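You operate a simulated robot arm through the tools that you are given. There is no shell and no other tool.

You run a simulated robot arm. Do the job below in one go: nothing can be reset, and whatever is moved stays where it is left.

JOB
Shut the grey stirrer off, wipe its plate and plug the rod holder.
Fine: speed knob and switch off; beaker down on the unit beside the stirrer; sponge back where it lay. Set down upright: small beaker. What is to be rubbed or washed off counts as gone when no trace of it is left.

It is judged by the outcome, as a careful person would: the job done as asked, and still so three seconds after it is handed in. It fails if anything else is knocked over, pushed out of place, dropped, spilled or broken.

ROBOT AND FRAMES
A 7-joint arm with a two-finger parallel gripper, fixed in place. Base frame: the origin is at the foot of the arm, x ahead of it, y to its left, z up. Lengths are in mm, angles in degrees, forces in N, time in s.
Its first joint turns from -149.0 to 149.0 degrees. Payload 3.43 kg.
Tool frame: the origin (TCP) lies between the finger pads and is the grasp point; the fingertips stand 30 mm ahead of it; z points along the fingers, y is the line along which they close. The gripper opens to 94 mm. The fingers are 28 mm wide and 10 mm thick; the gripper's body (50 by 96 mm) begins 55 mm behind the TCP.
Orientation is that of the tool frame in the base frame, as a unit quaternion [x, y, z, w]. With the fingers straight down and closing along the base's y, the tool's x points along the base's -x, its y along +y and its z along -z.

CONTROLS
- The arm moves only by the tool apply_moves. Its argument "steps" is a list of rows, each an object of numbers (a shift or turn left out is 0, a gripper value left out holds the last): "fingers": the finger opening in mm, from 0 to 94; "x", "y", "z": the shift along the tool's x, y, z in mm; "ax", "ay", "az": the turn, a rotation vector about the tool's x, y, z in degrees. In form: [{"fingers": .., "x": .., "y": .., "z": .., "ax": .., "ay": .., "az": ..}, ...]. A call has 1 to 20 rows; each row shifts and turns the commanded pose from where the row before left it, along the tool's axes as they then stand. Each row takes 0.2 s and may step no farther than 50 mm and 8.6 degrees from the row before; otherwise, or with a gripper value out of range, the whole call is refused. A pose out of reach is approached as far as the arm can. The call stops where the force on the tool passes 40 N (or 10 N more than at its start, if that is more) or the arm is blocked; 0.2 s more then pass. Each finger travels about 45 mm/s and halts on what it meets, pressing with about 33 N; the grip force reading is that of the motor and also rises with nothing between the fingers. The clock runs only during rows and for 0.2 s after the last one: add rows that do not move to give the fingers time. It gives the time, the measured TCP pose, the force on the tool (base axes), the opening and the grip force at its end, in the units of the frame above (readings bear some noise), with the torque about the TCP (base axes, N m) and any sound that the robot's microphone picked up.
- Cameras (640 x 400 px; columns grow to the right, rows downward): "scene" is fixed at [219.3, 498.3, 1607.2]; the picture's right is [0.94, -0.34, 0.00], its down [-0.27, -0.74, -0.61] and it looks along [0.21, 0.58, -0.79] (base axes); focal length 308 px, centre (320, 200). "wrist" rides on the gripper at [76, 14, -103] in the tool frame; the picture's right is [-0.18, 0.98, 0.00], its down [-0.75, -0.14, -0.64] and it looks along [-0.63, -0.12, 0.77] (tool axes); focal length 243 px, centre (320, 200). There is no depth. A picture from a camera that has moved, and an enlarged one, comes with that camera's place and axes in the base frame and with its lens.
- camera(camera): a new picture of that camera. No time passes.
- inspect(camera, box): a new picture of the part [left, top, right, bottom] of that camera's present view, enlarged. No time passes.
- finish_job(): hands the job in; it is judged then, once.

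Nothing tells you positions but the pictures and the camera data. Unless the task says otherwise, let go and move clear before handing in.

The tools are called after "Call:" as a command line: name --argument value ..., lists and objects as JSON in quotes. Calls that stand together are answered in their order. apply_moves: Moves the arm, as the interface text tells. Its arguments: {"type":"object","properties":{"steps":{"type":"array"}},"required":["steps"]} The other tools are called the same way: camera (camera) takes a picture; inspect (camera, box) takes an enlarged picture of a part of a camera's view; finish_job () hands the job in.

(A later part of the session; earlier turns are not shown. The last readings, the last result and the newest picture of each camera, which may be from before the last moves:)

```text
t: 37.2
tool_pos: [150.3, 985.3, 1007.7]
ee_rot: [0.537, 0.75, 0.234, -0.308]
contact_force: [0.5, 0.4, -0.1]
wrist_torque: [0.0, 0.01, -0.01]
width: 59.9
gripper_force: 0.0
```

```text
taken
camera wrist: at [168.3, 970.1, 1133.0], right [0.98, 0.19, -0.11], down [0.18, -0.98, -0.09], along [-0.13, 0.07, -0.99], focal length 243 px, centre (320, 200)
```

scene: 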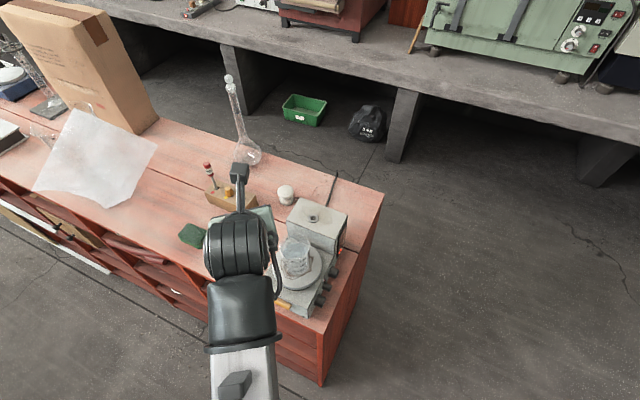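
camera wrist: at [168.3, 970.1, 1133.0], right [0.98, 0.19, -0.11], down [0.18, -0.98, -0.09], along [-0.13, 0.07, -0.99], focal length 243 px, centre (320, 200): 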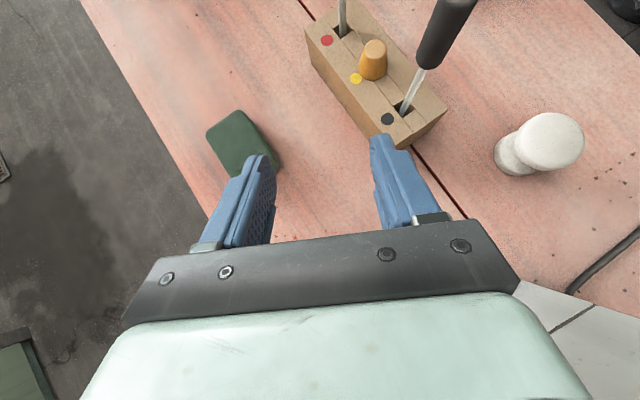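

That works: with the heading turned left the arm reaches. Now close looks at the plug, block and white knob.

Call:
inspect --camera "wrist" --box '[300, 0, 460, 150]'

Call:
inspect --camera "wrist" --box '[480, 90, 600, 190]'

Call:
inspect --camera "wrist" --box '[190, 90, 310, 190]'

```text
2.67 times, centred on (380, 75) of wrist
camera zoom: at [168.3, 970.1, 1133.0], right [0.98, 0.19, -0.11], down [0.18, -0.98, -0.09], along [-0.13, 0.07, -0.99], focal length 647 px, centre (160, 533)
```

zoom: 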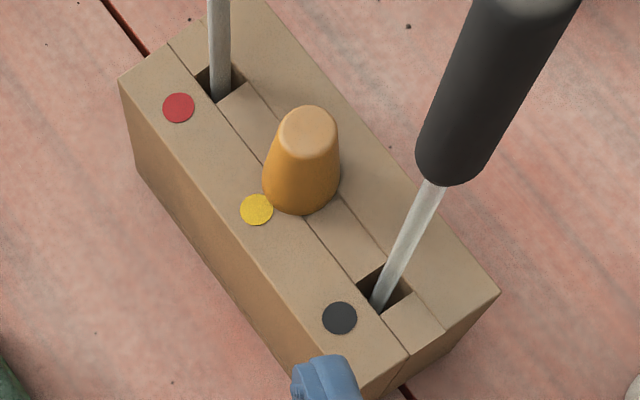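

```text
4.00 times, centred on (540, 140) of wrist
camera zoom: at [168.3, 970.1, 1133.0], right [0.98, 0.19, -0.11], down [0.18, -0.98, -0.09], along [-0.13, 0.07, -0.99], focal length 970 px, centre (-560, 440)
```

zoom: 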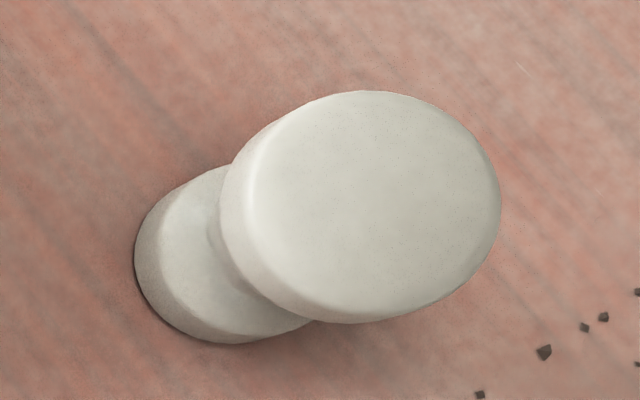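

```text
4.00 times, centred on (250, 140) of wrist
camera zoom: at [168.3, 970.1, 1133.0], right [0.98, 0.19, -0.11], down [0.18, -0.98, -0.09], along [-0.13, 0.07, -0.99], focal length 970 px, centre (600, 440)
```

zoom: 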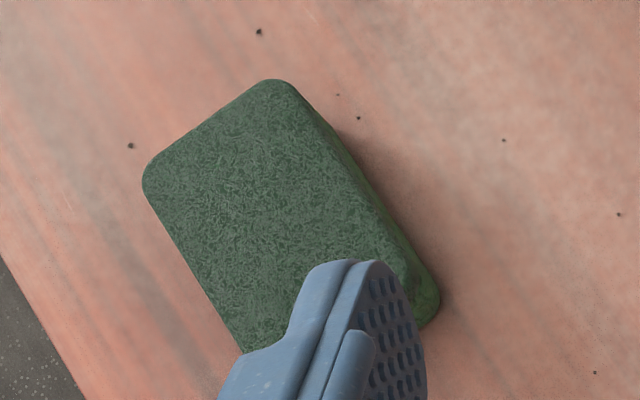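

The plug stands at about (166, 1111), base z ≈ 923, top ≈ 944, and its stem must sit in the block's slot. First the beaker: I'll pull back over the bench, set the tool vertical, and roll it so the fingers close across the beaker left–right.

Call:
apply_moves --steps '[{"x": -10.1, "y": 5.3, "z": -42.2}, {"x": -10.1, "y": 5.3, "z": -42.2}, {"x": -10.1, "y": 5.3, "z": -42.2}, {"x": -10.1, "y": 5.3, "z": -42.2}, {"ay": -7.5}, {"ay": -7.5}, {"ay": -7.5}, {"ay": -7.5}, {"ay": -7.5}, {"ay": -7.5}, {}]'

Call:
camera --camera "wrist"

```text
t: 39.6
tool_pos: [215.2, 851.4, 1100.2]
ee_rot: [0.585, 0.811, 0.01, 0.003]
contact_force: [0.8, -0.7, -0.3]
wrist_torque: [0.0, 0.02, -0.01]
width: 59.8
gripper_force: 0.0
```

```text
taken
camera wrist: at [202.3, 926.7, 1202.0], right [0.99, 0.14, 0.02], down [0.1, -0.77, 0.63], along [0.1, -0.63, -0.77], focal length 243 px, centre (320, 200)
```

wrist: 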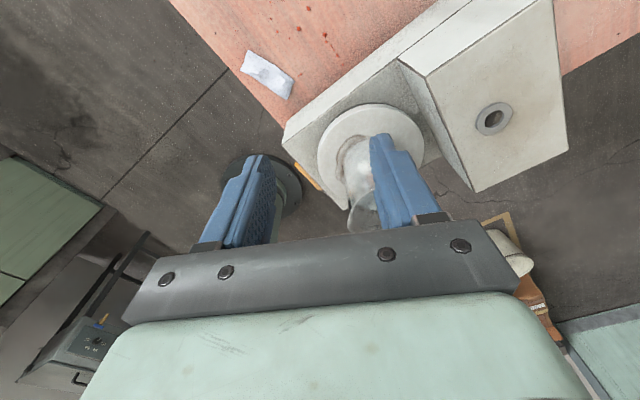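

Call:
inspect --camera "wrist" --box '[440, 80, 550, 160]'

Call:
inspect --camera "wrist" --box '[270, 80, 450, 240]'

Call:
apply_moves --steps '[{"az": -8.5}, {"az": -8.5}, {"az": -8.5}, {"az": -8.5}, {"az": -8.5}, {"az": -8.5}, {"az": -8.5}, {"az": -8.5}, {"az": -8.5}, {"az": -8.5}, {"az": -8.5}, {"az": -8.5}, {"az": -8.5}, {"az": -5.3}, {}]'

Call:
camera --camera "wrist"

```text
5.00 times, centred on (495, 120) of wrist
camera zoom: at [202.3, 926.7, 1202.0], right [0.99, 0.14, 0.02], down [0.1, -0.77, 0.63], along [0.1, -0.63, -0.77], focal length 1213 px, centre (-555, 600)
```

zoom: 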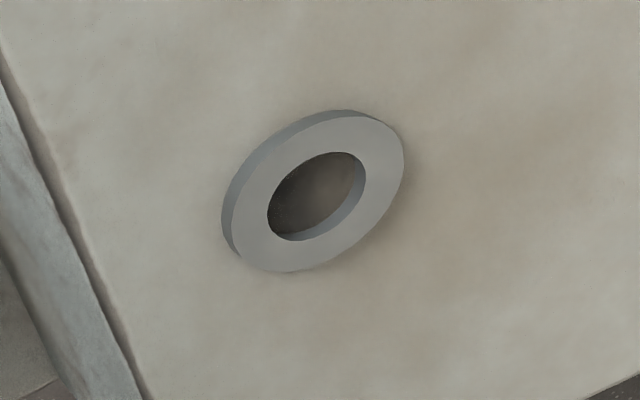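

```text
2.50 times, centred on (360, 160) of wrist
camera zoom: at [202.3, 926.7, 1202.0], right [0.99, 0.14, 0.02], down [0.1, -0.77, 0.63], along [0.1, -0.63, -0.77], focal length 606 px, centre (220, 300)
```

zoom: 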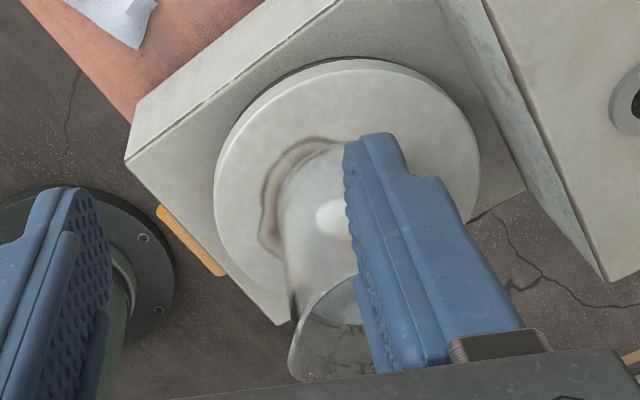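

```text
t: 42.8
tool_pos: [216.0, 851.0, 1099.8]
ee_rot: [-0.378, 0.926, 0.005, 0.009]
contact_force: [-1.6, 0.1, -0.1]
wrist_torque: [0.0, -0.04, -0.01]
width: 60.0
gripper_force: 0.1
```

```text
taken
camera wrist: at [149.2, 805.8, 1198.2], right [-0.56, 0.83, 0.0], down [0.63, 0.42, 0.66], along [0.54, 0.37, -0.75], focal length 243 px, centre (320, 200)
```

wrist: 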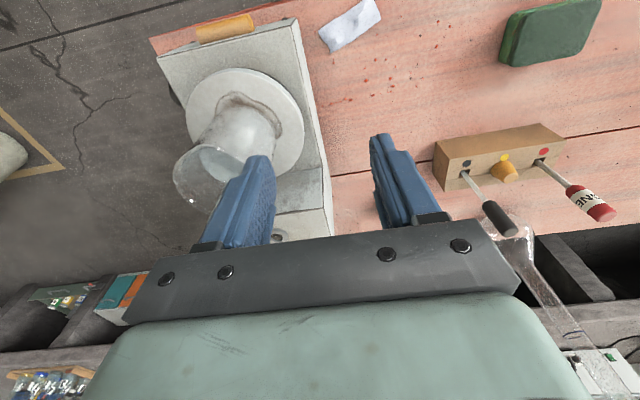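

The flipped wrist works, with fingers closing along the left–right line. I'll enlarge the beaker for an exact location.

Call:
inspect --camera "wrist" --box '[150, 0, 350, 240]'

Call:
inspect --camera "scene" --box '[260, 220, 340, 290]'

Call:
inspect --camera "wrist" --box '[180, 0, 280, 60]'

Call:
inspect --camera "wrist" --box '[300, 0, 620, 160]'

```text
1.67 times, centred on (250, 120) of wrist
camera zoom: at [149.2, 805.8, 1198.2], right [-0.56, 0.83, 0.0], down [0.63, 0.42, 0.66], along [0.54, 0.37, -0.75], focal length 404 px, centre (437, 333)
```

zoom: 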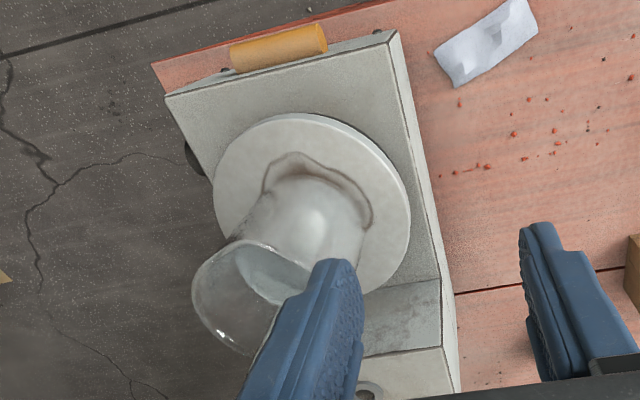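

```text
5.71 times, centred on (300, 255) of scene
camera zoom: at [219.3, 498.3, 1607.2], right [0.94, -0.34, 0.0], down [-0.27, -0.74, -0.61], along [0.21, 0.58, -0.79], focal length 1760 px, centre (434, -114)
```

zoom: 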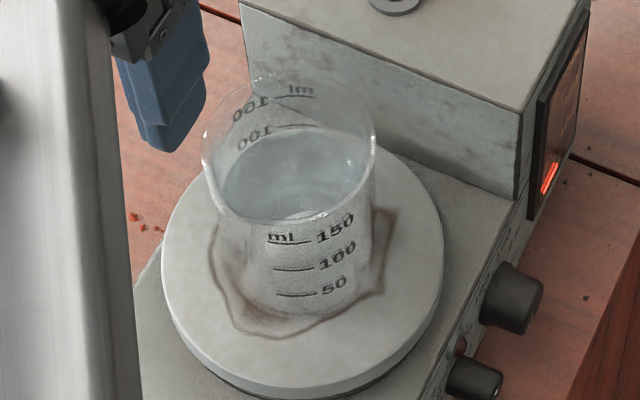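

```text
6.40 times, centred on (230, 30) of wrist
camera zoom: at [149.2, 805.8, 1198.2], right [-0.56, 0.83, 0.0], down [0.63, 0.42, 0.66], along [0.54, 0.37, -0.75], focal length 1553 px, centre (896, 1288)
```

zoom: 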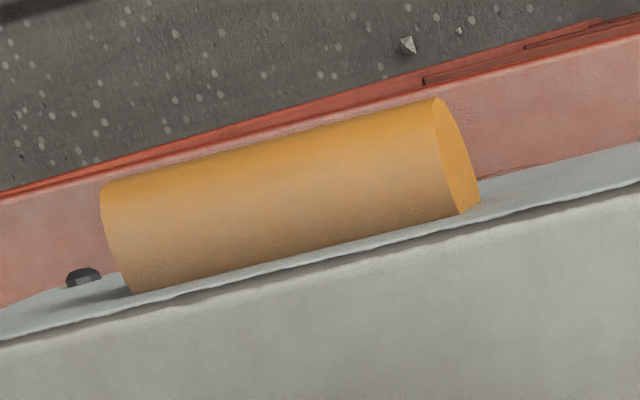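

```text
2.00 times, centred on (460, 80) of wrist
camera zoom: at [149.2, 805.8, 1198.2], right [-0.56, 0.83, 0.0], down [0.63, 0.42, 0.66], along [0.54, 0.37, -0.75], focal length 485 px, centre (40, 440)
```

zoom: 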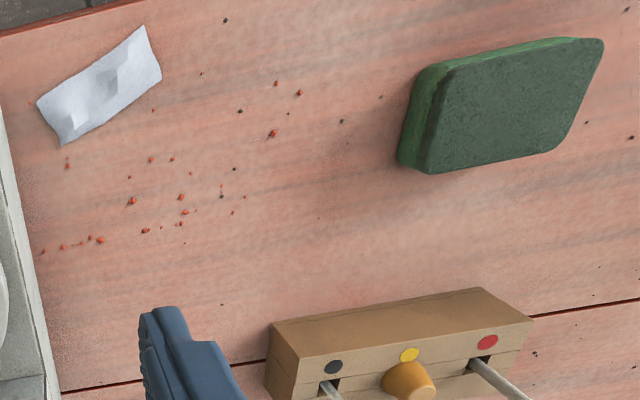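

The yellow bar on the stirrer's front is fixed to it, so it's a handle. I'll rise and centre over the beaker, keeping the fingertips above its rim, then check centring before going down.

Call:
apply_moves --steps '[{"z": -48, "ay": 1.2, "fingers": 84}, {"y": -27.1}, {"y": -27.1}, {"y": -27.1}, {}]'

Call:
camera --camera "wrist"

Call:
inspect --camera "wrist" --box '[220, 60, 420, 200]'

```text
t: 44.0
tool_pos: [272.7, 793.9, 1147.9]
ee_rot: [-0.377, 0.926, 0.0, 0.0]
contact_force: [0.1, -0.4, -0.1]
wrist_torque: [0.02, 0.0, 0.01]
width: 84.1
gripper_force: 0.0
```

```text
taken
camera wrist: at [206.8, 749.8, 1248.7], right [-0.56, 0.83, 0.0], down [0.64, 0.43, 0.64], along [0.53, 0.36, -0.77], focal length 243 px, centre (320, 200)
```

wrist: 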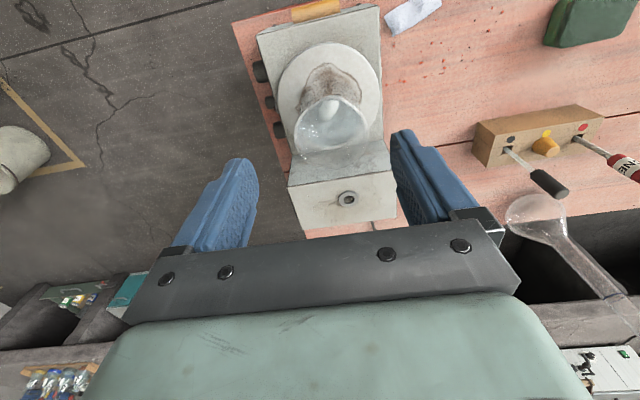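

```text
2.86 times, centred on (320, 130) of wrist
camera zoom: at [206.8, 749.8, 1248.7], right [-0.56, 0.83, 0.0], down [0.64, 0.43, 0.64], along [0.53, 0.36, -0.77], focal length 693 px, centre (320, 400)
```

zoom: 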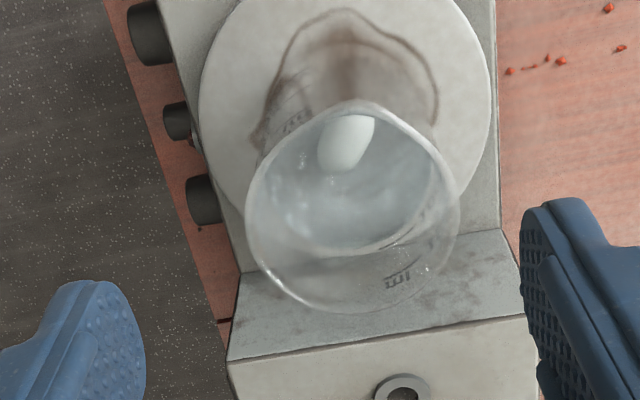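

The beaker sits a few mm off my axis; I need its depth. I'll shift sideways by 50 mm for parallax.

Call:
apply_moves --steps '[{"y": 50}, {}]'

Call:
inspect --camera "wrist" --box '[180, 40, 400, 200]'

```text
t: 44.6
tool_pos: [237.6, 828.5, 1145.5]
ee_rot: [-0.378, 0.926, 0.0, 0.0]
contact_force: [0.4, 0.1, 0.3]
wrist_torque: [-0.03, 0.0, 0.03]
width: 83.9
gripper_force: 0.1
```

```text
2.50 times, centred on (290, 120) of wrist
camera zoom: at [171.0, 785.7, 1246.8], right [-0.55, 0.83, 0.0], down [0.64, 0.43, 0.64], along [0.53, 0.36, -0.77], focal length 606 px, centre (395, 400)
```

zoom: 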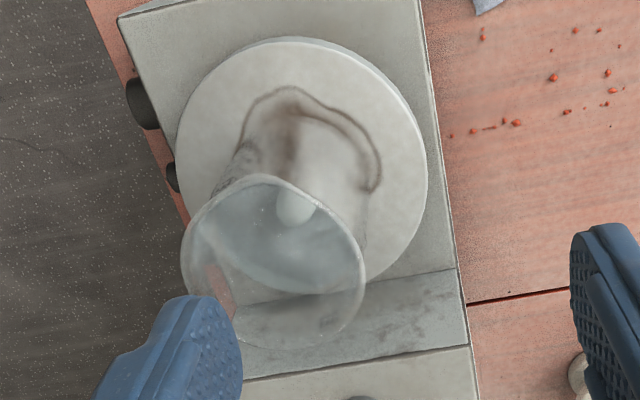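

Parallax puts the beaker axis at about (270.5, 804.5), rim z ≈ 1071, plate top z ≈ 987. I'll centre over it and verify.

Call:
apply_moves --steps '[{"x": -6.7, "y": -40.2}, {}, {}]'

Call:
inspect --camera "wrist" --box '[220, 60, 420, 200]'

```text
t: 45.4
tool_pos: [268.6, 804.8, 1148.3]
ee_rot: [-0.377, 0.926, 0.0, 0.0]
contact_force: [-0.4, 0.3, 0.5]
wrist_torque: [0.01, -0.01, 0.03]
width: 84.2
gripper_force: 0.1
```

```text
2.86 times, centred on (320, 130) of wrist
camera zoom: at [203.6, 761.4, 1249.8], right [-0.56, 0.83, 0.0], down [0.64, 0.43, 0.64], along [0.53, 0.36, -0.77], focal length 693 px, centre (320, 400)
```

zoom: 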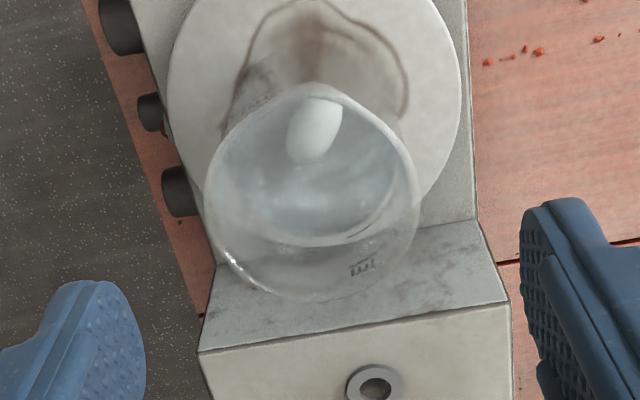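

Call:
apply_moves --steps '[{"y": -1.9, "z": 25}, {"z": 30}, {"z": 30}, {"z": 31}, {}]'

Call:
camera --camera "wrist"

Call:
inspect --camera "scene" --box '[240, 200, 360, 310]'

```text
t: 46.6
tool_pos: [272.9, 803.1, 1032.0]
ee_rot: [-0.377, 0.926, 0.001, -0.001]
contact_force: [-0.1, 0.8, 0.4]
wrist_torque: [0.0, -0.02, -0.01]
width: 84.1
gripper_force: 0.0
```

```text
taken
camera wrist: at [206.9, 759.2, 1134.4], right [-0.56, 0.83, 0.0], down [0.64, 0.43, 0.64], along [0.53, 0.36, -0.77], focal length 243 px, centre (320, 200)
```

wrist: 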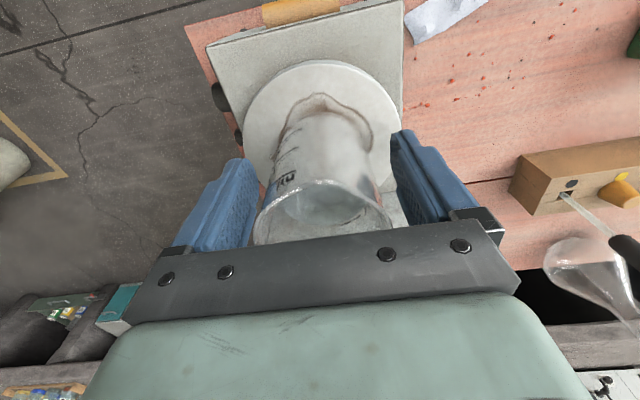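

```text
3.64 times, centred on (300, 255) of scene
camera zoom: at [219.3, 498.3, 1607.2], right [0.94, -0.34, 0.0], down [-0.27, -0.74, -0.61], along [0.21, 0.58, -0.79], focal length 1120 px, centre (393, 0)
```

zoom: 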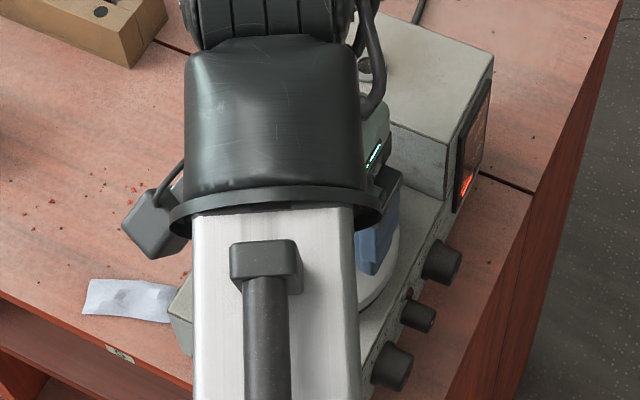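

The beaker is centred between the fingers; I close on it.

Call:
apply_moves --steps '[{"fingers": 62}, {}, {}, {"fingers": 45}, {}, {}, {}, {}]'

Call:
camera --camera "wrist"

```text
t: 48.4
tool_pos: [272.6, 802.2, 1033.7]
ee_rot: [-0.377, 0.926, 0.0, 0.0]
contact_force: [-1.1, -0.2, 0.1]
wrist_torque: [-0.03, 0.0, -0.02]
width: 62.4
gripper_force: 32.6
```

```text
taken
camera wrist: at [206.9, 759.2, 1134.7], right [-0.56, 0.83, 0.0], down [0.64, 0.43, 0.64], along [0.53, 0.36, -0.77], focal length 243 px, centre (320, 200)
```

wrist: 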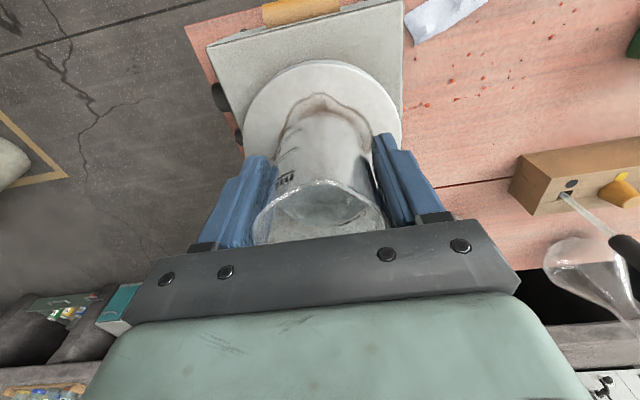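

Grip holds at 62 mm. Lifting slowly and checking that the beaker comes with it, upright.

Call:
apply_moves --steps '[{"z": -3}, {"z": -5}, {"z": -8}, {"z": -8}, {}]'

Call:
camera --camera "wrist"

```text
t: 49.6
tool_pos: [272.7, 801.8, 1056.6]
ee_rot: [-0.377, 0.926, 0.0, 0.0]
contact_force: [0.5, -0.5, -1.8]
wrist_torque: [0.02, 0.03, -0.01]
width: 62.5
gripper_force: 33.0
```

```text
taken
camera wrist: at [207.2, 758.3, 1156.9], right [-0.56, 0.83, 0.0], down [0.64, 0.43, 0.64], along [0.53, 0.36, -0.77], focal length 243 px, centre (320, 200)
```

wrist: 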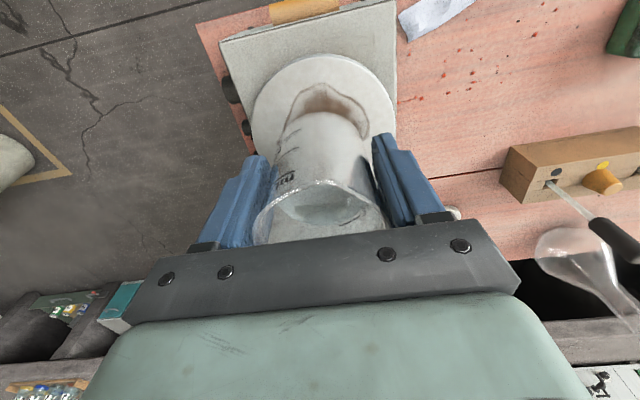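

The beaker hangs free and upright. I carry it gently to the left past the stirrer, then deeper, toward a clear spot at about (239, 939).

Call:
apply_moves --steps '[{"y": 4}, {"y": 8}, {"y": 12}, {"y": 12}, {"y": 12}, {"y": 12}, {"y": 12}, {"y": 12}, {"y": 12}, {"y": 12}, {"y": 8}, {"y": 4, "x": -4}, {"x": -8}, {"x": -12}, {"x": -12}, {"x": -12}, {"x": -12}, {"x": -8}, {"x": -4}, {}]'

Call:
camera --camera "wrist"

Call:
camera --camera "scene"

```text
t: 53.8
tool_pos: [239.9, 940.0, 1056.0]
ee_rot: [-0.376, 0.927, 0.0, 0.0]
contact_force: [0.3, 0.7, -1.8]
wrist_torque: [-0.03, -0.03, -0.01]
width: 62.4
gripper_force: 33.4
```

```text
taken
camera wrist: at [173.2, 896.1, 1157.3], right [-0.56, 0.83, 0.0], down [0.64, 0.43, 0.64], along [0.53, 0.36, -0.77], focal length 243 px, centre (320, 200)
```

wrist: 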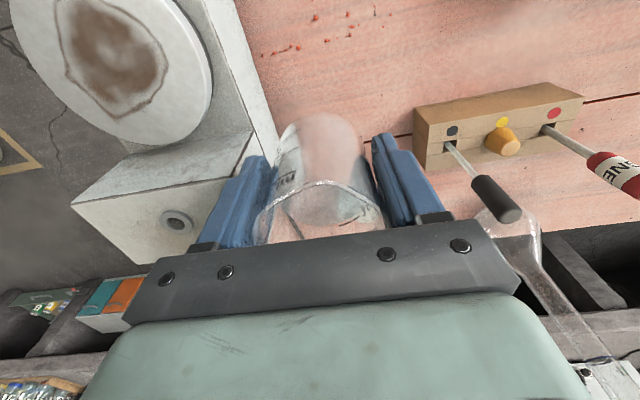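

```text
taken
```

scene: 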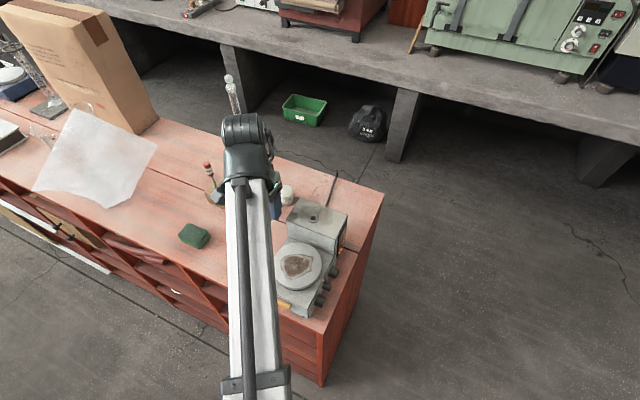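

Call:
inspect --camera "wrist" --box '[70, 80, 450, 260]'

Call:
inspect --camera "wrist" --box '[0, 0, 240, 150]'

```text
1.68 times, centred on (260, 170) of wrist
camera zoom: at [173.2, 896.1, 1157.3], right [-0.56, 0.83, 0.0], down [0.64, 0.43, 0.64], along [0.53, 0.36, -0.77], focal length 409 px, centre (421, 250)
```

zoom: 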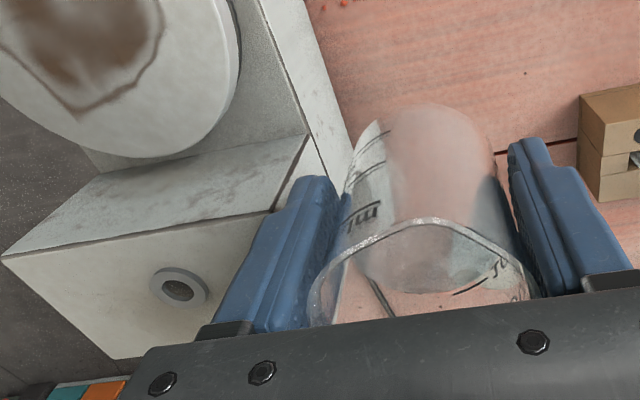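

```text
2.67 times, centred on (120, 75) of wrist
camera zoom: at [173.2, 896.1, 1157.3], right [-0.56, 0.83, 0.0], down [0.64, 0.43, 0.64], along [0.53, 0.36, -0.77], focal length 647 px, centre (853, 533)
```

zoom: 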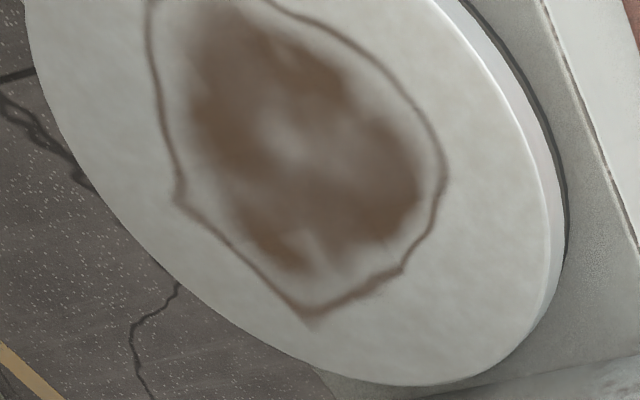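

Clear of the housing by over 10 mm; I shift 6 mm further left for margin and lower the beaker.

Call:
apply_moves --steps '[{"y": 3, "z": 3}, {"y": 3, "z": 6}, {"z": 10}, {"z": 12}, {"z": 12}, {"z": 12}, {"z": 12}, {"z": 12}, {"z": 12}, {"z": 12}, {"z": 8}, {"z": 4}, {"z": 2}, {}]'

Call:
camera --camera "wrist"

```text
t: 56.8
tool_pos: [234.9, 943.2, 938.8]
ee_rot: [-0.377, 0.926, 0.001, 0.0]
contact_force: [-0.1, -0.3, -1.2]
wrist_torque: [-0.03, 0.0, -0.03]
width: 62.6
gripper_force: 32.6
```

```text
taken
camera wrist: at [169.0, 899.6, 1039.3], right [-0.56, 0.83, 0.0], down [0.64, 0.43, 0.64], along [0.53, 0.36, -0.77], focal length 243 px, centre (320, 200)
```

wrist: 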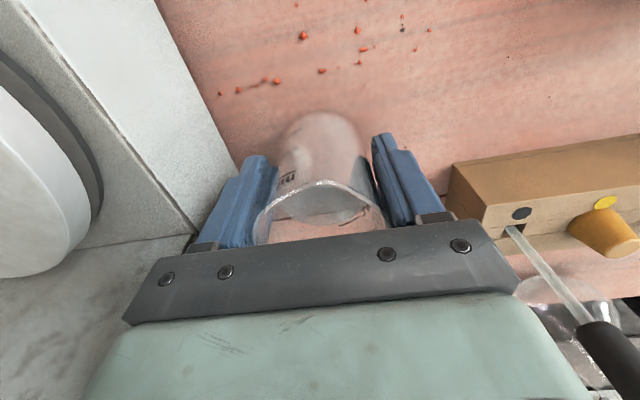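

Call:
apply_moves --steps '[{"z": 2}, {"z": 2}, {"z": 2}, {"z": 1}, {}]'

```text
t: 58.0
tool_pos: [233.9, 943.4, 931.4]
ee_rot: [-0.377, 0.926, 0.0, 0.0]
contact_force: [-0.6, 0.7, -1.9]
wrist_torque: [0.0, 0.0, 0.02]
width: 62.5
gripper_force: 33.2
```

Call:
apply_moves --steps '[{"z": 1}, {"z": 1}, {}]'

Call:
apply_moves --steps '[{"z": 1}, {"z": 1}, {}]'

```text
t: 58.8
tool_pos: [233.7, 944.7, 929.5]
ee_rot: [-0.376, 0.926, 0.0, 0.0]
contact_force: [-0.4, 0.0, 1.3]
wrist_torque: [-0.05, 0.06, -0.04]
width: 62.5
gripper_force: 32.5
```

```text
t: 59.6
tool_pos: [233.6, 942.4, 929.3]
ee_rot: [-0.377, 0.926, 0.001, 0.001]
contact_force: [-1.1, 4.9, 23.2]
wrist_torque: [0.15, 0.01, 0.05]
width: 62.3
gripper_force: 33.1
```

The beaker is standing on the bench. I take off the pressure and open the fingers slowly.

Call:
apply_moves --steps '[{"z": -1.2}, {}, {"fingers": 64}, {"fingers": 66}, {"fingers": 70}, {"fingers": 74}, {"fingers": 78}, {}, {}]'

Call:
camera --camera "wrist"

```text
t: 61.6
tool_pos: [234.7, 943.1, 930.1]
ee_rot: [-0.377, 0.926, 0.0, 0.0]
contact_force: [-0.7, -0.1, -0.1]
wrist_torque: [0.0, -0.02, -0.01]
width: 78.1
gripper_force: 0.0
```

```text
taken
camera wrist: at [168.7, 900.1, 1030.0], right [-0.55, 0.83, 0.0], down [0.64, 0.43, 0.64], along [0.53, 0.36, -0.77], focal length 243 px, centre (320, 200)
```

wrist: 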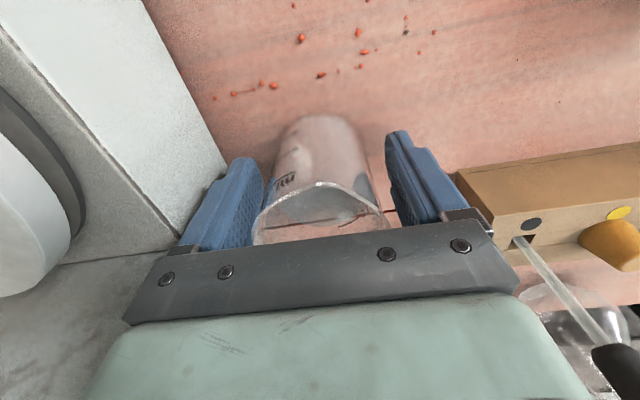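

Released, beaker upright. Now straight up to clear it.

Call:
apply_moves --steps '[{"z": -10}, {"z": -20}, {"z": -30}, {"z": -35}, {"z": -35}, {}]'

Call:
camera --camera "wrist"

Call:
camera --camera "scene"

```text
t: 63.0
tool_pos: [231.2, 939.6, 1059.6]
ee_rot: [-0.376, 0.926, -0.001, 0.001]
contact_force: [0.2, -0.6, 0.4]
wrist_torque: [0.03, -0.02, 0.0]
width: 78.2
gripper_force: 0.0
```

```text
taken
camera wrist: at [165.1, 896.9, 1160.3], right [-0.56, 0.83, 0.0], down [0.64, 0.43, 0.64], along [0.53, 0.36, -0.77], focal length 243 px, centre (320, 200)
```

wrist: 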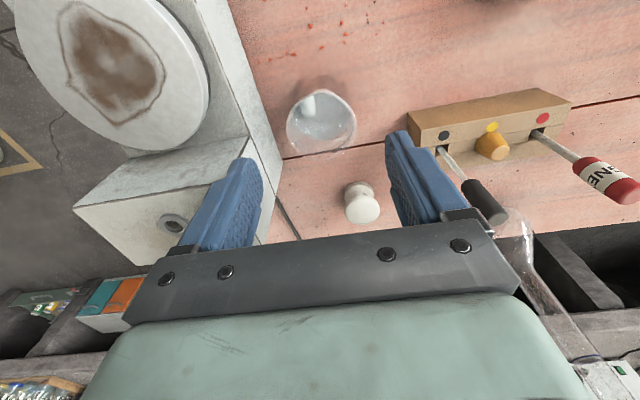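

```text
taken
```

scene: 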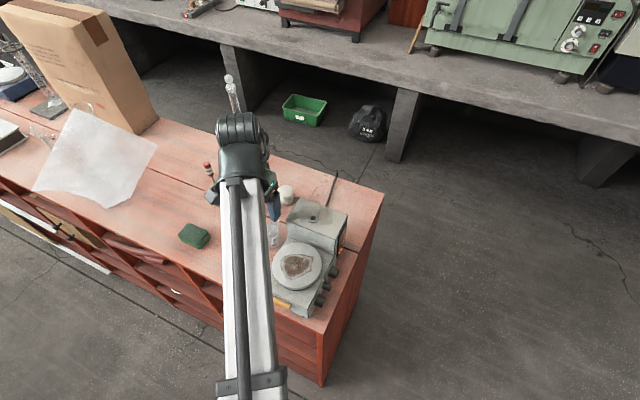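

The beaker is safely down at about (234, 943). Now for the sponge at roughly (49, 1020): I tilt the tool 25° outward, move in front of the block, and hover over it for a look.

Call:
apply_moves --steps '[{"ay": -8.4}, {"ay": -8.4}, {"ay": -8.2}, {"x": 37.1, "z": -17.3}, {"x": 37.1, "z": -17.3}, {"y": 46}, {"y": 46}, {"y": 46}, {"y": 46}, {}]'

Call:
camera --camera "wrist"

Call:
camera --camera "scene"

```text
t: 65.2
tool_pos: [49.1, 1019.6, 1059.5]
ee_rot: [-0.368, 0.904, 0.082, 0.199]
contact_force: [0.0, 0.3, -1.0]
wrist_torque: [-0.03, 0.02, 0.02]
width: 78.3
gripper_force: 0.0
```

```text
taken
camera wrist: at [-43.5, 950.8, 1119.0], right [-0.57, 0.82, 0.08], down [0.39, 0.19, 0.9], along [0.72, 0.54, -0.43], focal length 243 px, centre (320, 200)
```

wrist: 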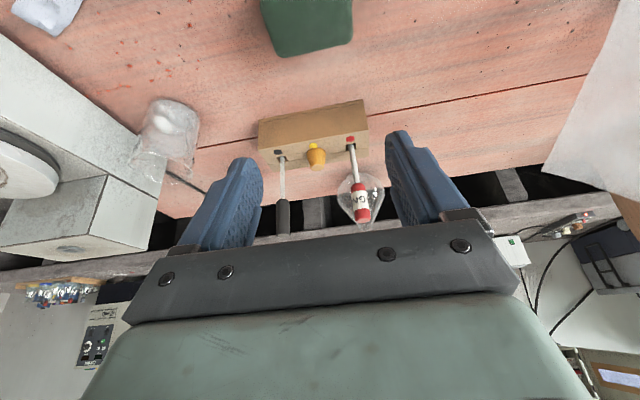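

```text
taken
```

scene: 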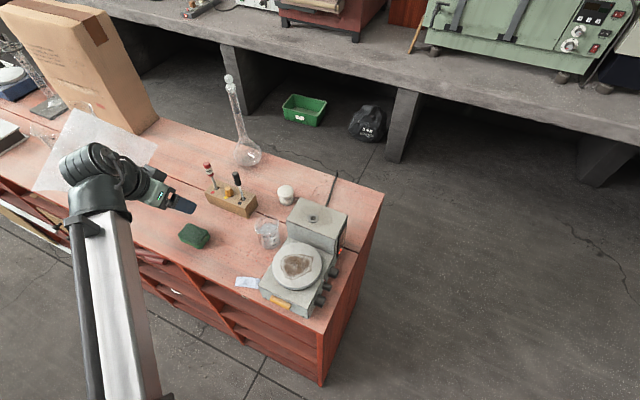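

Call:
inspect --camera "scene" --box '[165, 210, 225, 260]'

Call:
inspect --camera "scene" --box '[225, 195, 345, 315]'

Call:
inspect --camera "wrist" --box '[240, 0, 400, 180]'

```text
8.00 times, centred on (195, 235) of scene
camera zoom: at [219.3, 498.3, 1607.2], right [0.94, -0.34, 0.0], down [-0.27, -0.74, -0.61], along [0.21, 0.58, -0.79], focal length 2464 px, centre (1320, -80)
```

zoom: 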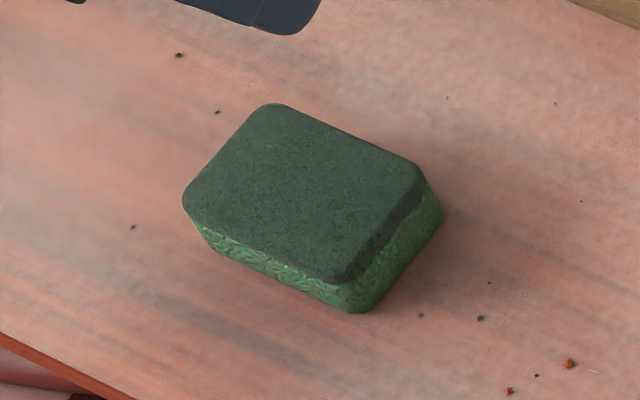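

```text
3.33 times, centred on (285, 255) of scene
camera zoom: at [219.3, 498.3, 1607.2], right [0.94, -0.34, 0.0], down [-0.27, -0.74, -0.61], along [0.21, 0.58, -0.79], focal length 1027 px, centre (437, 17)
```

zoom: 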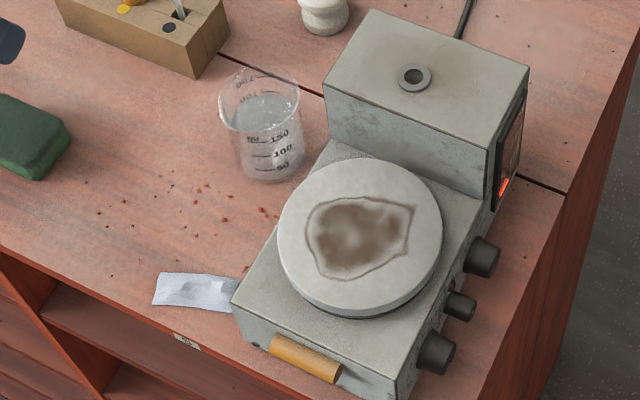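

```text
2.22 times, centred on (320, 90) of wrist
camera zoom: at [-43.5, 950.8, 1119.0], right [-0.57, 0.82, 0.08], down [0.39, 0.19, 0.9], along [0.72, 0.54, -0.43], focal length 539 px, centre (320, 444)
```

zoom: 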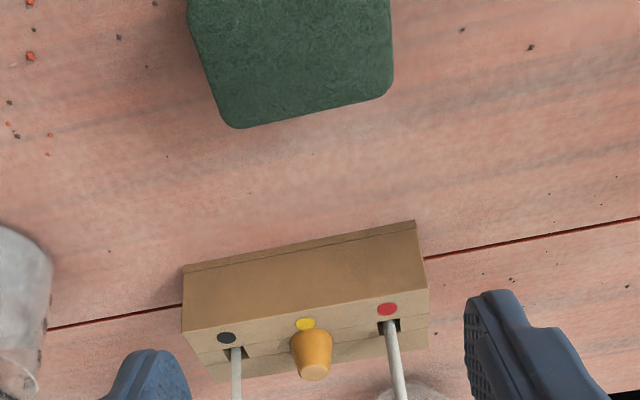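

The scene view gives the sponge's rest place: centre (51.7, 1018.6), about 69 × 45 × 28 mm, long side at 134°. I lower partway with the fingers wide open and check.

Call:
apply_moves --steps '[{"x": 15.5, "y": -1.3, "z": 25.8, "fingers": 93}, {"x": 15.5, "y": -1.3, "z": 25.8}, {"x": 14.7, "z": 31.7}, {}, {}]'

Call:
camera --camera "wrist"

Call:
inspect --camera "scene" --box '[150, 190, 240, 270]'

```text
t: 66.4
tool_pos: [46.4, 1010.8, 963.3]
ee_rot: [-0.368, 0.904, 0.082, 0.2]
contact_force: [0.3, -0.7, 0.3]
wrist_torque: [0.0, 0.0, 0.02]
width: 93.0
gripper_force: 0.1
```

```text
taken
camera wrist: at [-44.3, 942.9, 1022.9], right [-0.57, 0.82, 0.08], down [0.39, 0.19, 0.9], along [0.72, 0.54, -0.43], focal length 243 px, centre (320, 200)
```

wrist: 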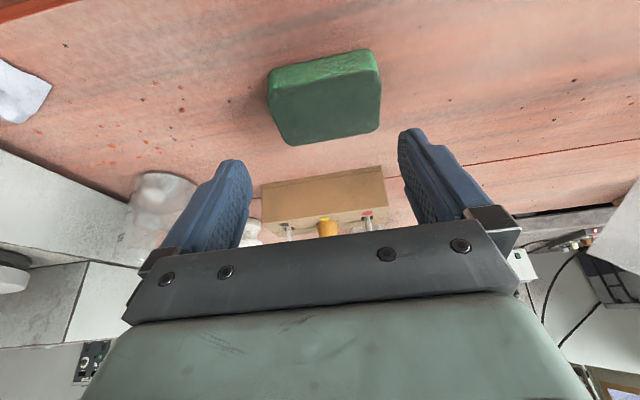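

```text
5.00 times, centred on (195, 230) of scene
camera zoom: at [219.3, 498.3, 1607.2], right [0.94, -0.34, 0.0], down [-0.27, -0.74, -0.61], along [0.21, 0.58, -0.79], focal length 1540 px, centre (945, 50)
```

zoom: 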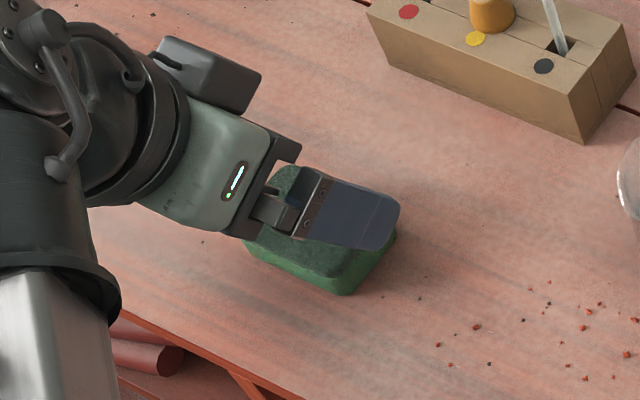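

Call:
inspect --camera "wrist" --box '[230, 30, 430, 170]'

```text
2.86 times, centred on (330, 100) of wrist
camera zoom: at [-44.3, 942.9, 1022.9], right [-0.57, 0.82, 0.08], down [0.39, 0.19, 0.9], along [0.72, 0.54, -0.43], focal length 693 px, centre (291, 486)
```

zoom: 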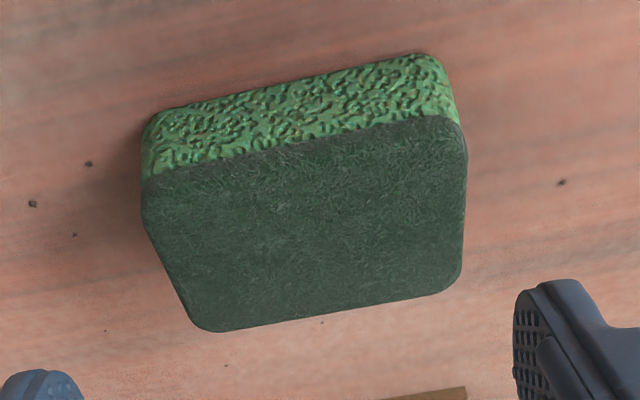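

The sponge centre refines to about (48.5, 1023); I shift 6 mm sideways and go down around it.

Call:
apply_moves --steps '[{"y": 6}, {"x": 5.7, "z": 13.8}, {"x": 5.7, "z": 13.8}, {"x": 5.7, "z": 13.8}, {}]'

Call:
camera --camera "wrist"

Call:
inspect --camera "scene" --box '[150, 190, 240, 270]'

```text
t: 67.6
tool_pos: [42.0, 1017.2, 918.7]
ee_rot: [-0.368, 0.904, 0.082, 0.2]
contact_force: [0.2, -0.8, -0.3]
wrist_torque: [0.0, 0.0, -0.01]
width: 93.1
gripper_force: 0.1
```

```text
taken
camera wrist: at [-49.2, 948.4, 977.8], right [-0.57, 0.82, 0.08], down [0.39, 0.19, 0.9], along [0.72, 0.54, -0.43], focal length 243 px, centre (320, 200)
```

wrist: 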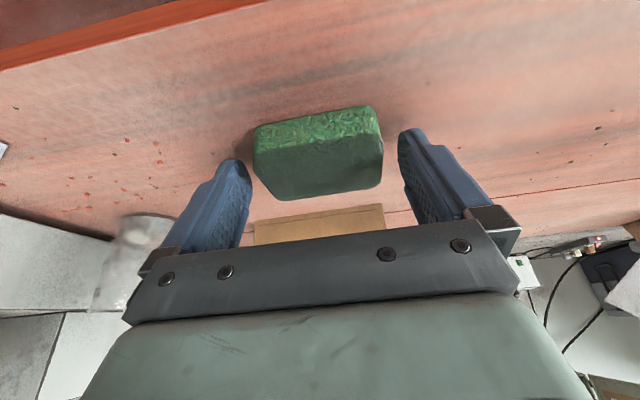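

```text
5.00 times, centred on (195, 230) of scene
camera zoom: at [219.3, 498.3, 1607.2], right [0.94, -0.34, 0.0], down [-0.27, -0.74, -0.61], along [0.21, 0.58, -0.79], focal length 1540 px, centre (945, 50)
```

zoom: 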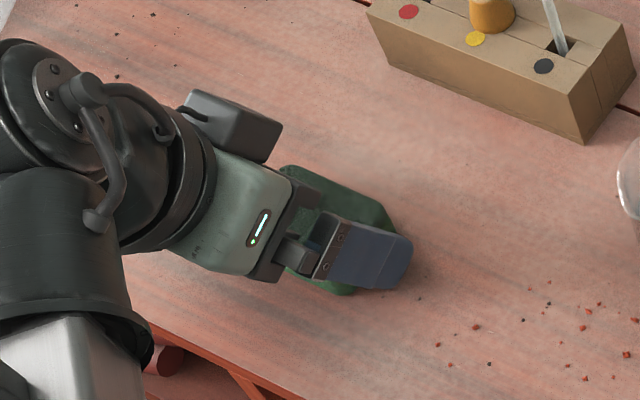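

The sponge lies between the fingers. I close on it.

Call:
apply_moves --steps '[{"fingers": 75}, {}, {"fingers": 55}, {}, {}, {}]'

Call:
camera --camera "wrist"

```text
t: 69.0
tool_pos: [42.7, 1018.3, 918.7]
ee_rot: [-0.368, 0.904, 0.082, 0.2]
contact_force: [0.2, 0.0, 0.4]
wrist_torque: [0.0, -0.02, 0.0]
width: 65.5
gripper_force: 33.2
```

```text
taken
camera wrist: at [-49.2, 948.4, 978.0], right [-0.57, 0.82, 0.08], down [0.39, 0.19, 0.9], along [0.72, 0.54, -0.43], focal length 243 px, centre (320, 200)
```

wrist: 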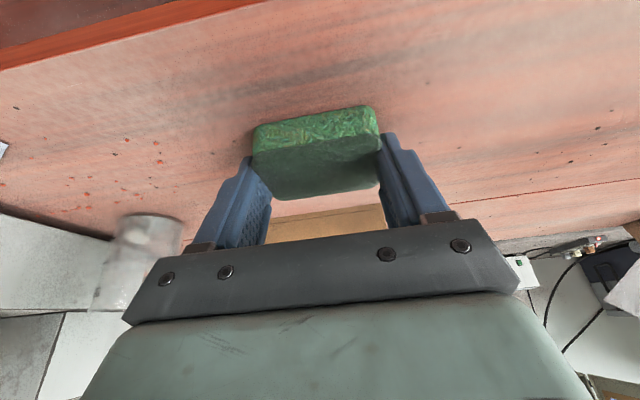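

Sponge gripped. I lift it and carry it over to the plate at a safe height.

Call:
apply_moves --steps '[{"x": -4.2, "z": -9}, {"x": -16, "z": -34.4}, {"x": -16, "z": -34.4}, {"x": -16, "z": -34.4}, {"x": -12, "z": -26}, {}]'

Call:
camera --camera "wrist"

Call:
camera --camera "scene"

```text
t: 70.4
tool_pos: [41.8, 1016.2, 1071.5]
ee_rot: [-0.367, 0.905, 0.081, 0.2]
contact_force: [-0.5, -0.2, -0.1]
wrist_torque: [-0.01, 0.03, 0.03]
width: 65.2
gripper_force: 33.0
```

```text
taken
camera wrist: at [-49.3, 948.6, 1130.4], right [-0.57, 0.82, 0.08], down [0.39, 0.19, 0.9], along [0.72, 0.54, -0.43], focal length 243 px, centre (320, 200)
```

wrist: 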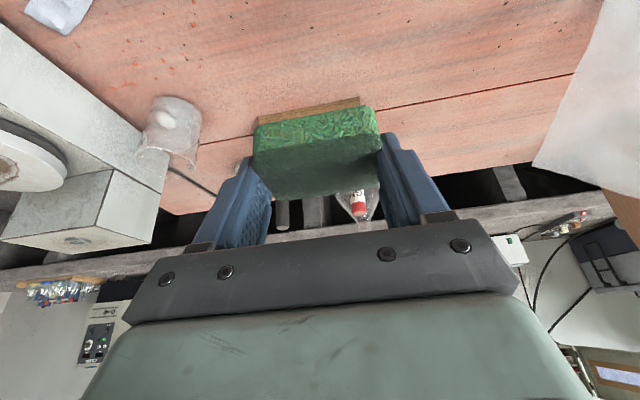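

```text
taken
```

scene: 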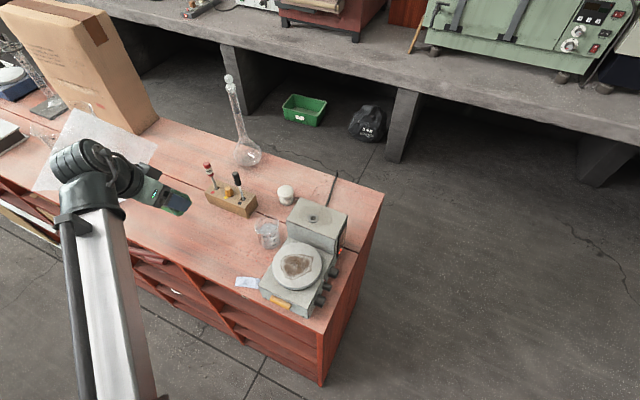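

Call:
apply_moves --steps '[{"y": -30}, {"y": -45}, {"y": -45}, {"y": -45}, {"y": -45}, {"y": -45}, {"y": -40}, {"y": -18}, {}]'

Call:
camera --camera "wrist"

Call:
inspect --camera "scene" --box '[220, 190, 360, 320]'

```text
t: 72.4
tool_pos: [261.4, 793.8, 1072.0]
ee_rot: [-0.368, 0.904, 0.082, 0.201]
contact_force: [-0.4, -0.4, 0.1]
wrist_torque: [0.02, 0.03, -0.02]
width: 65.3
gripper_force: 32.6
```

```text
taken
camera wrist: at [170.0, 724.7, 1131.8], right [-0.57, 0.82, 0.08], down [0.39, 0.19, 0.9], along [0.72, 0.54, -0.43], focal length 243 px, centre (320, 200)
```

wrist: 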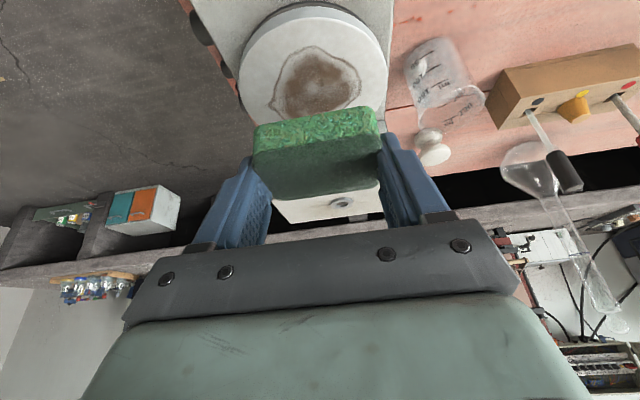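

```text
3.08 times, centred on (290, 255) of scene
camera zoom: at [219.3, 498.3, 1607.2], right [0.94, -0.34, 0.0], down [-0.27, -0.74, -0.61], along [0.21, 0.58, -0.79], focal length 948 px, centre (412, 31)
```

zoom: 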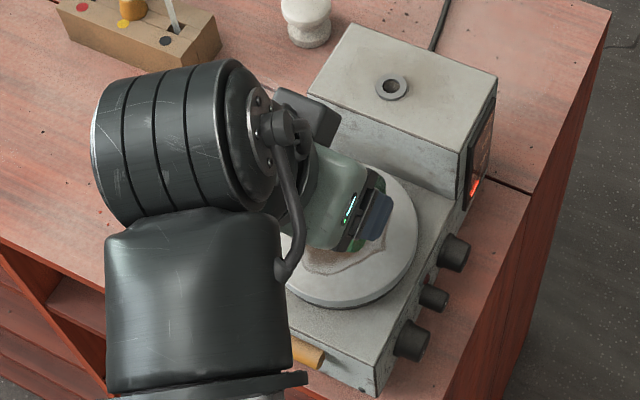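

Sponge over the plate. I lower it until it touches.

Call:
apply_moves --steps '[{"x": 6.3, "z": 13.6}, {"x": 6.3, "z": 13.6}, {"x": 5, "z": 10.9}, {}]'

Call:
apply_moves --steps '[{"x": 0.84, "z": 1.81}, {"x": 0.84, "z": 1.81}, {}]'

```text
t: 73.4
tool_pos: [259.5, 792.1, 1028.7]
ee_rot: [-0.368, 0.904, 0.081, 0.2]
contact_force: [-0.1, -0.4, -0.7]
wrist_torque: [0.01, -0.02, 0.02]
width: 65.4
gripper_force: 33.6
```

```text
t: 74.2
tool_pos: [260.6, 793.8, 1026.5]
ee_rot: [-0.368, 0.904, 0.081, 0.2]
contact_force: [0.1, 0.2, 0.2]
wrist_torque: [0.03, 0.0, 0.0]
width: 65.1
gripper_force: 33.1
```

Call:
apply_moves --steps '[{"x": 0.84, "z": 1.81}, {}]'

Call:
apply_moves --steps '[{"x": 0.63, "z": 1.36}, {}]'

Call:
apply_moves --steps '[{"x": 0.63, "z": 1.36}, {}]'

```text
t: 74.8
tool_pos: [260.8, 793.9, 1024.1]
ee_rot: [-0.367, 0.904, 0.082, 0.201]
contact_force: [-0.2, -0.2, 0.2]
wrist_torque: [-0.03, 0.02, -0.01]
width: 65.5
gripper_force: 32.9
```

```text
t: 75.4
tool_pos: [259.3, 792.7, 1022.6]
ee_rot: [-0.367, 0.905, 0.08, 0.201]
contact_force: [-0.1, 0.1, 1.0]
wrist_torque: [0.0, 0.01, 0.0]
width: 65.4
gripper_force: 32.9
```

```text
t: 76.0
tool_pos: [261.0, 793.2, 1023.3]
ee_rot: [-0.368, 0.904, 0.082, 0.202]
contact_force: [0.4, -1.2, 13.1]
wrist_torque: [-0.01, -0.1, -0.03]
width: 65.4
gripper_force: 33.0
```

Contact at about 13 N. I start wiping in strokes along the depth with sideways offsets.

Call:
apply_moves --steps '[{"x": 8.4, "z": -3.9}, {"x": 8.4, "z": -3.9}, {"x": 8.4, "z": -3.9}, {"x": -8.8, "z": 4.07}, {"x": -8.8, "z": 4.07}, {"x": -8.8, "z": 4.07}, {"x": -8.8, "z": 4.07}, {"x": -8.8, "z": 4.07}, {"x": -8.8, "z": 4.07}, {"y": 9}, {"x": 8.8, "z": -4.07}, {"x": 8.8, "z": -4.07}, {"x": 8.8, "z": -4.07}, {"x": 8.8, "z": -4.07}, {"x": 8.8, "z": -4.07}, {"x": 8.8, "z": -4.07}, {"y": -9}, {"y": -9}, {}]'

Call:
camera --camera "wrist"

Call:
inspect --camera "scene" --box '[220, 190, 360, 320]'

```text
t: 80.0
tool_pos: [246.8, 765.7, 1020.6]
ee_rot: [-0.368, 0.904, 0.082, 0.201]
contact_force: [-9.8, 3.8, 15.9]
wrist_torque: [0.31, 0.35, 0.1]
width: 65.5
gripper_force: 33.0
```

```text
taken
camera wrist: at [155.8, 697.9, 1080.2], right [-0.57, 0.82, 0.08], down [0.39, 0.19, 0.9], along [0.72, 0.54, -0.43], focal length 243 px, centre (320, 200)
```

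wrist: 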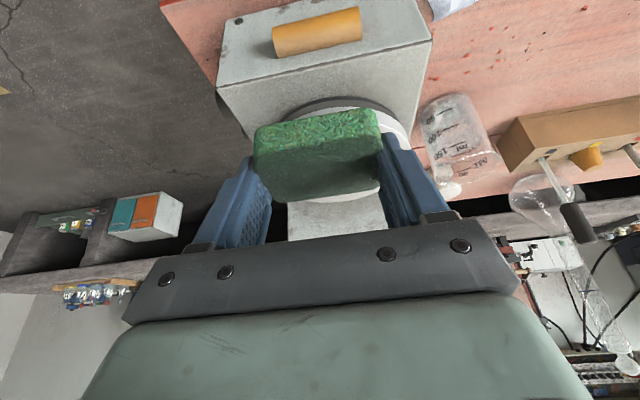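

```text
3.08 times, centred on (290, 255) of scene
camera zoom: at [219.3, 498.3, 1607.2], right [0.94, -0.34, 0.0], down [-0.27, -0.74, -0.61], along [0.21, 0.58, -0.79], focal length 948 px, centre (412, 31)
```

zoom: 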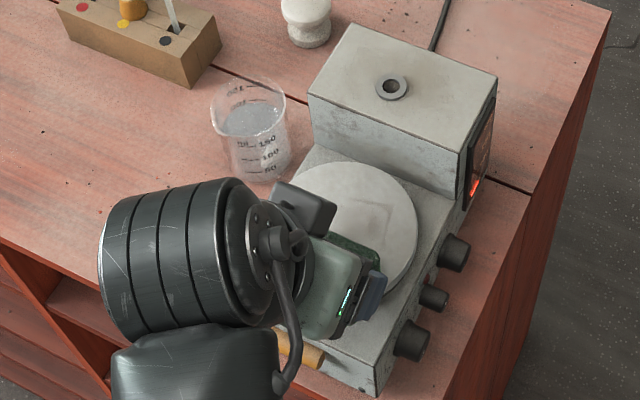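

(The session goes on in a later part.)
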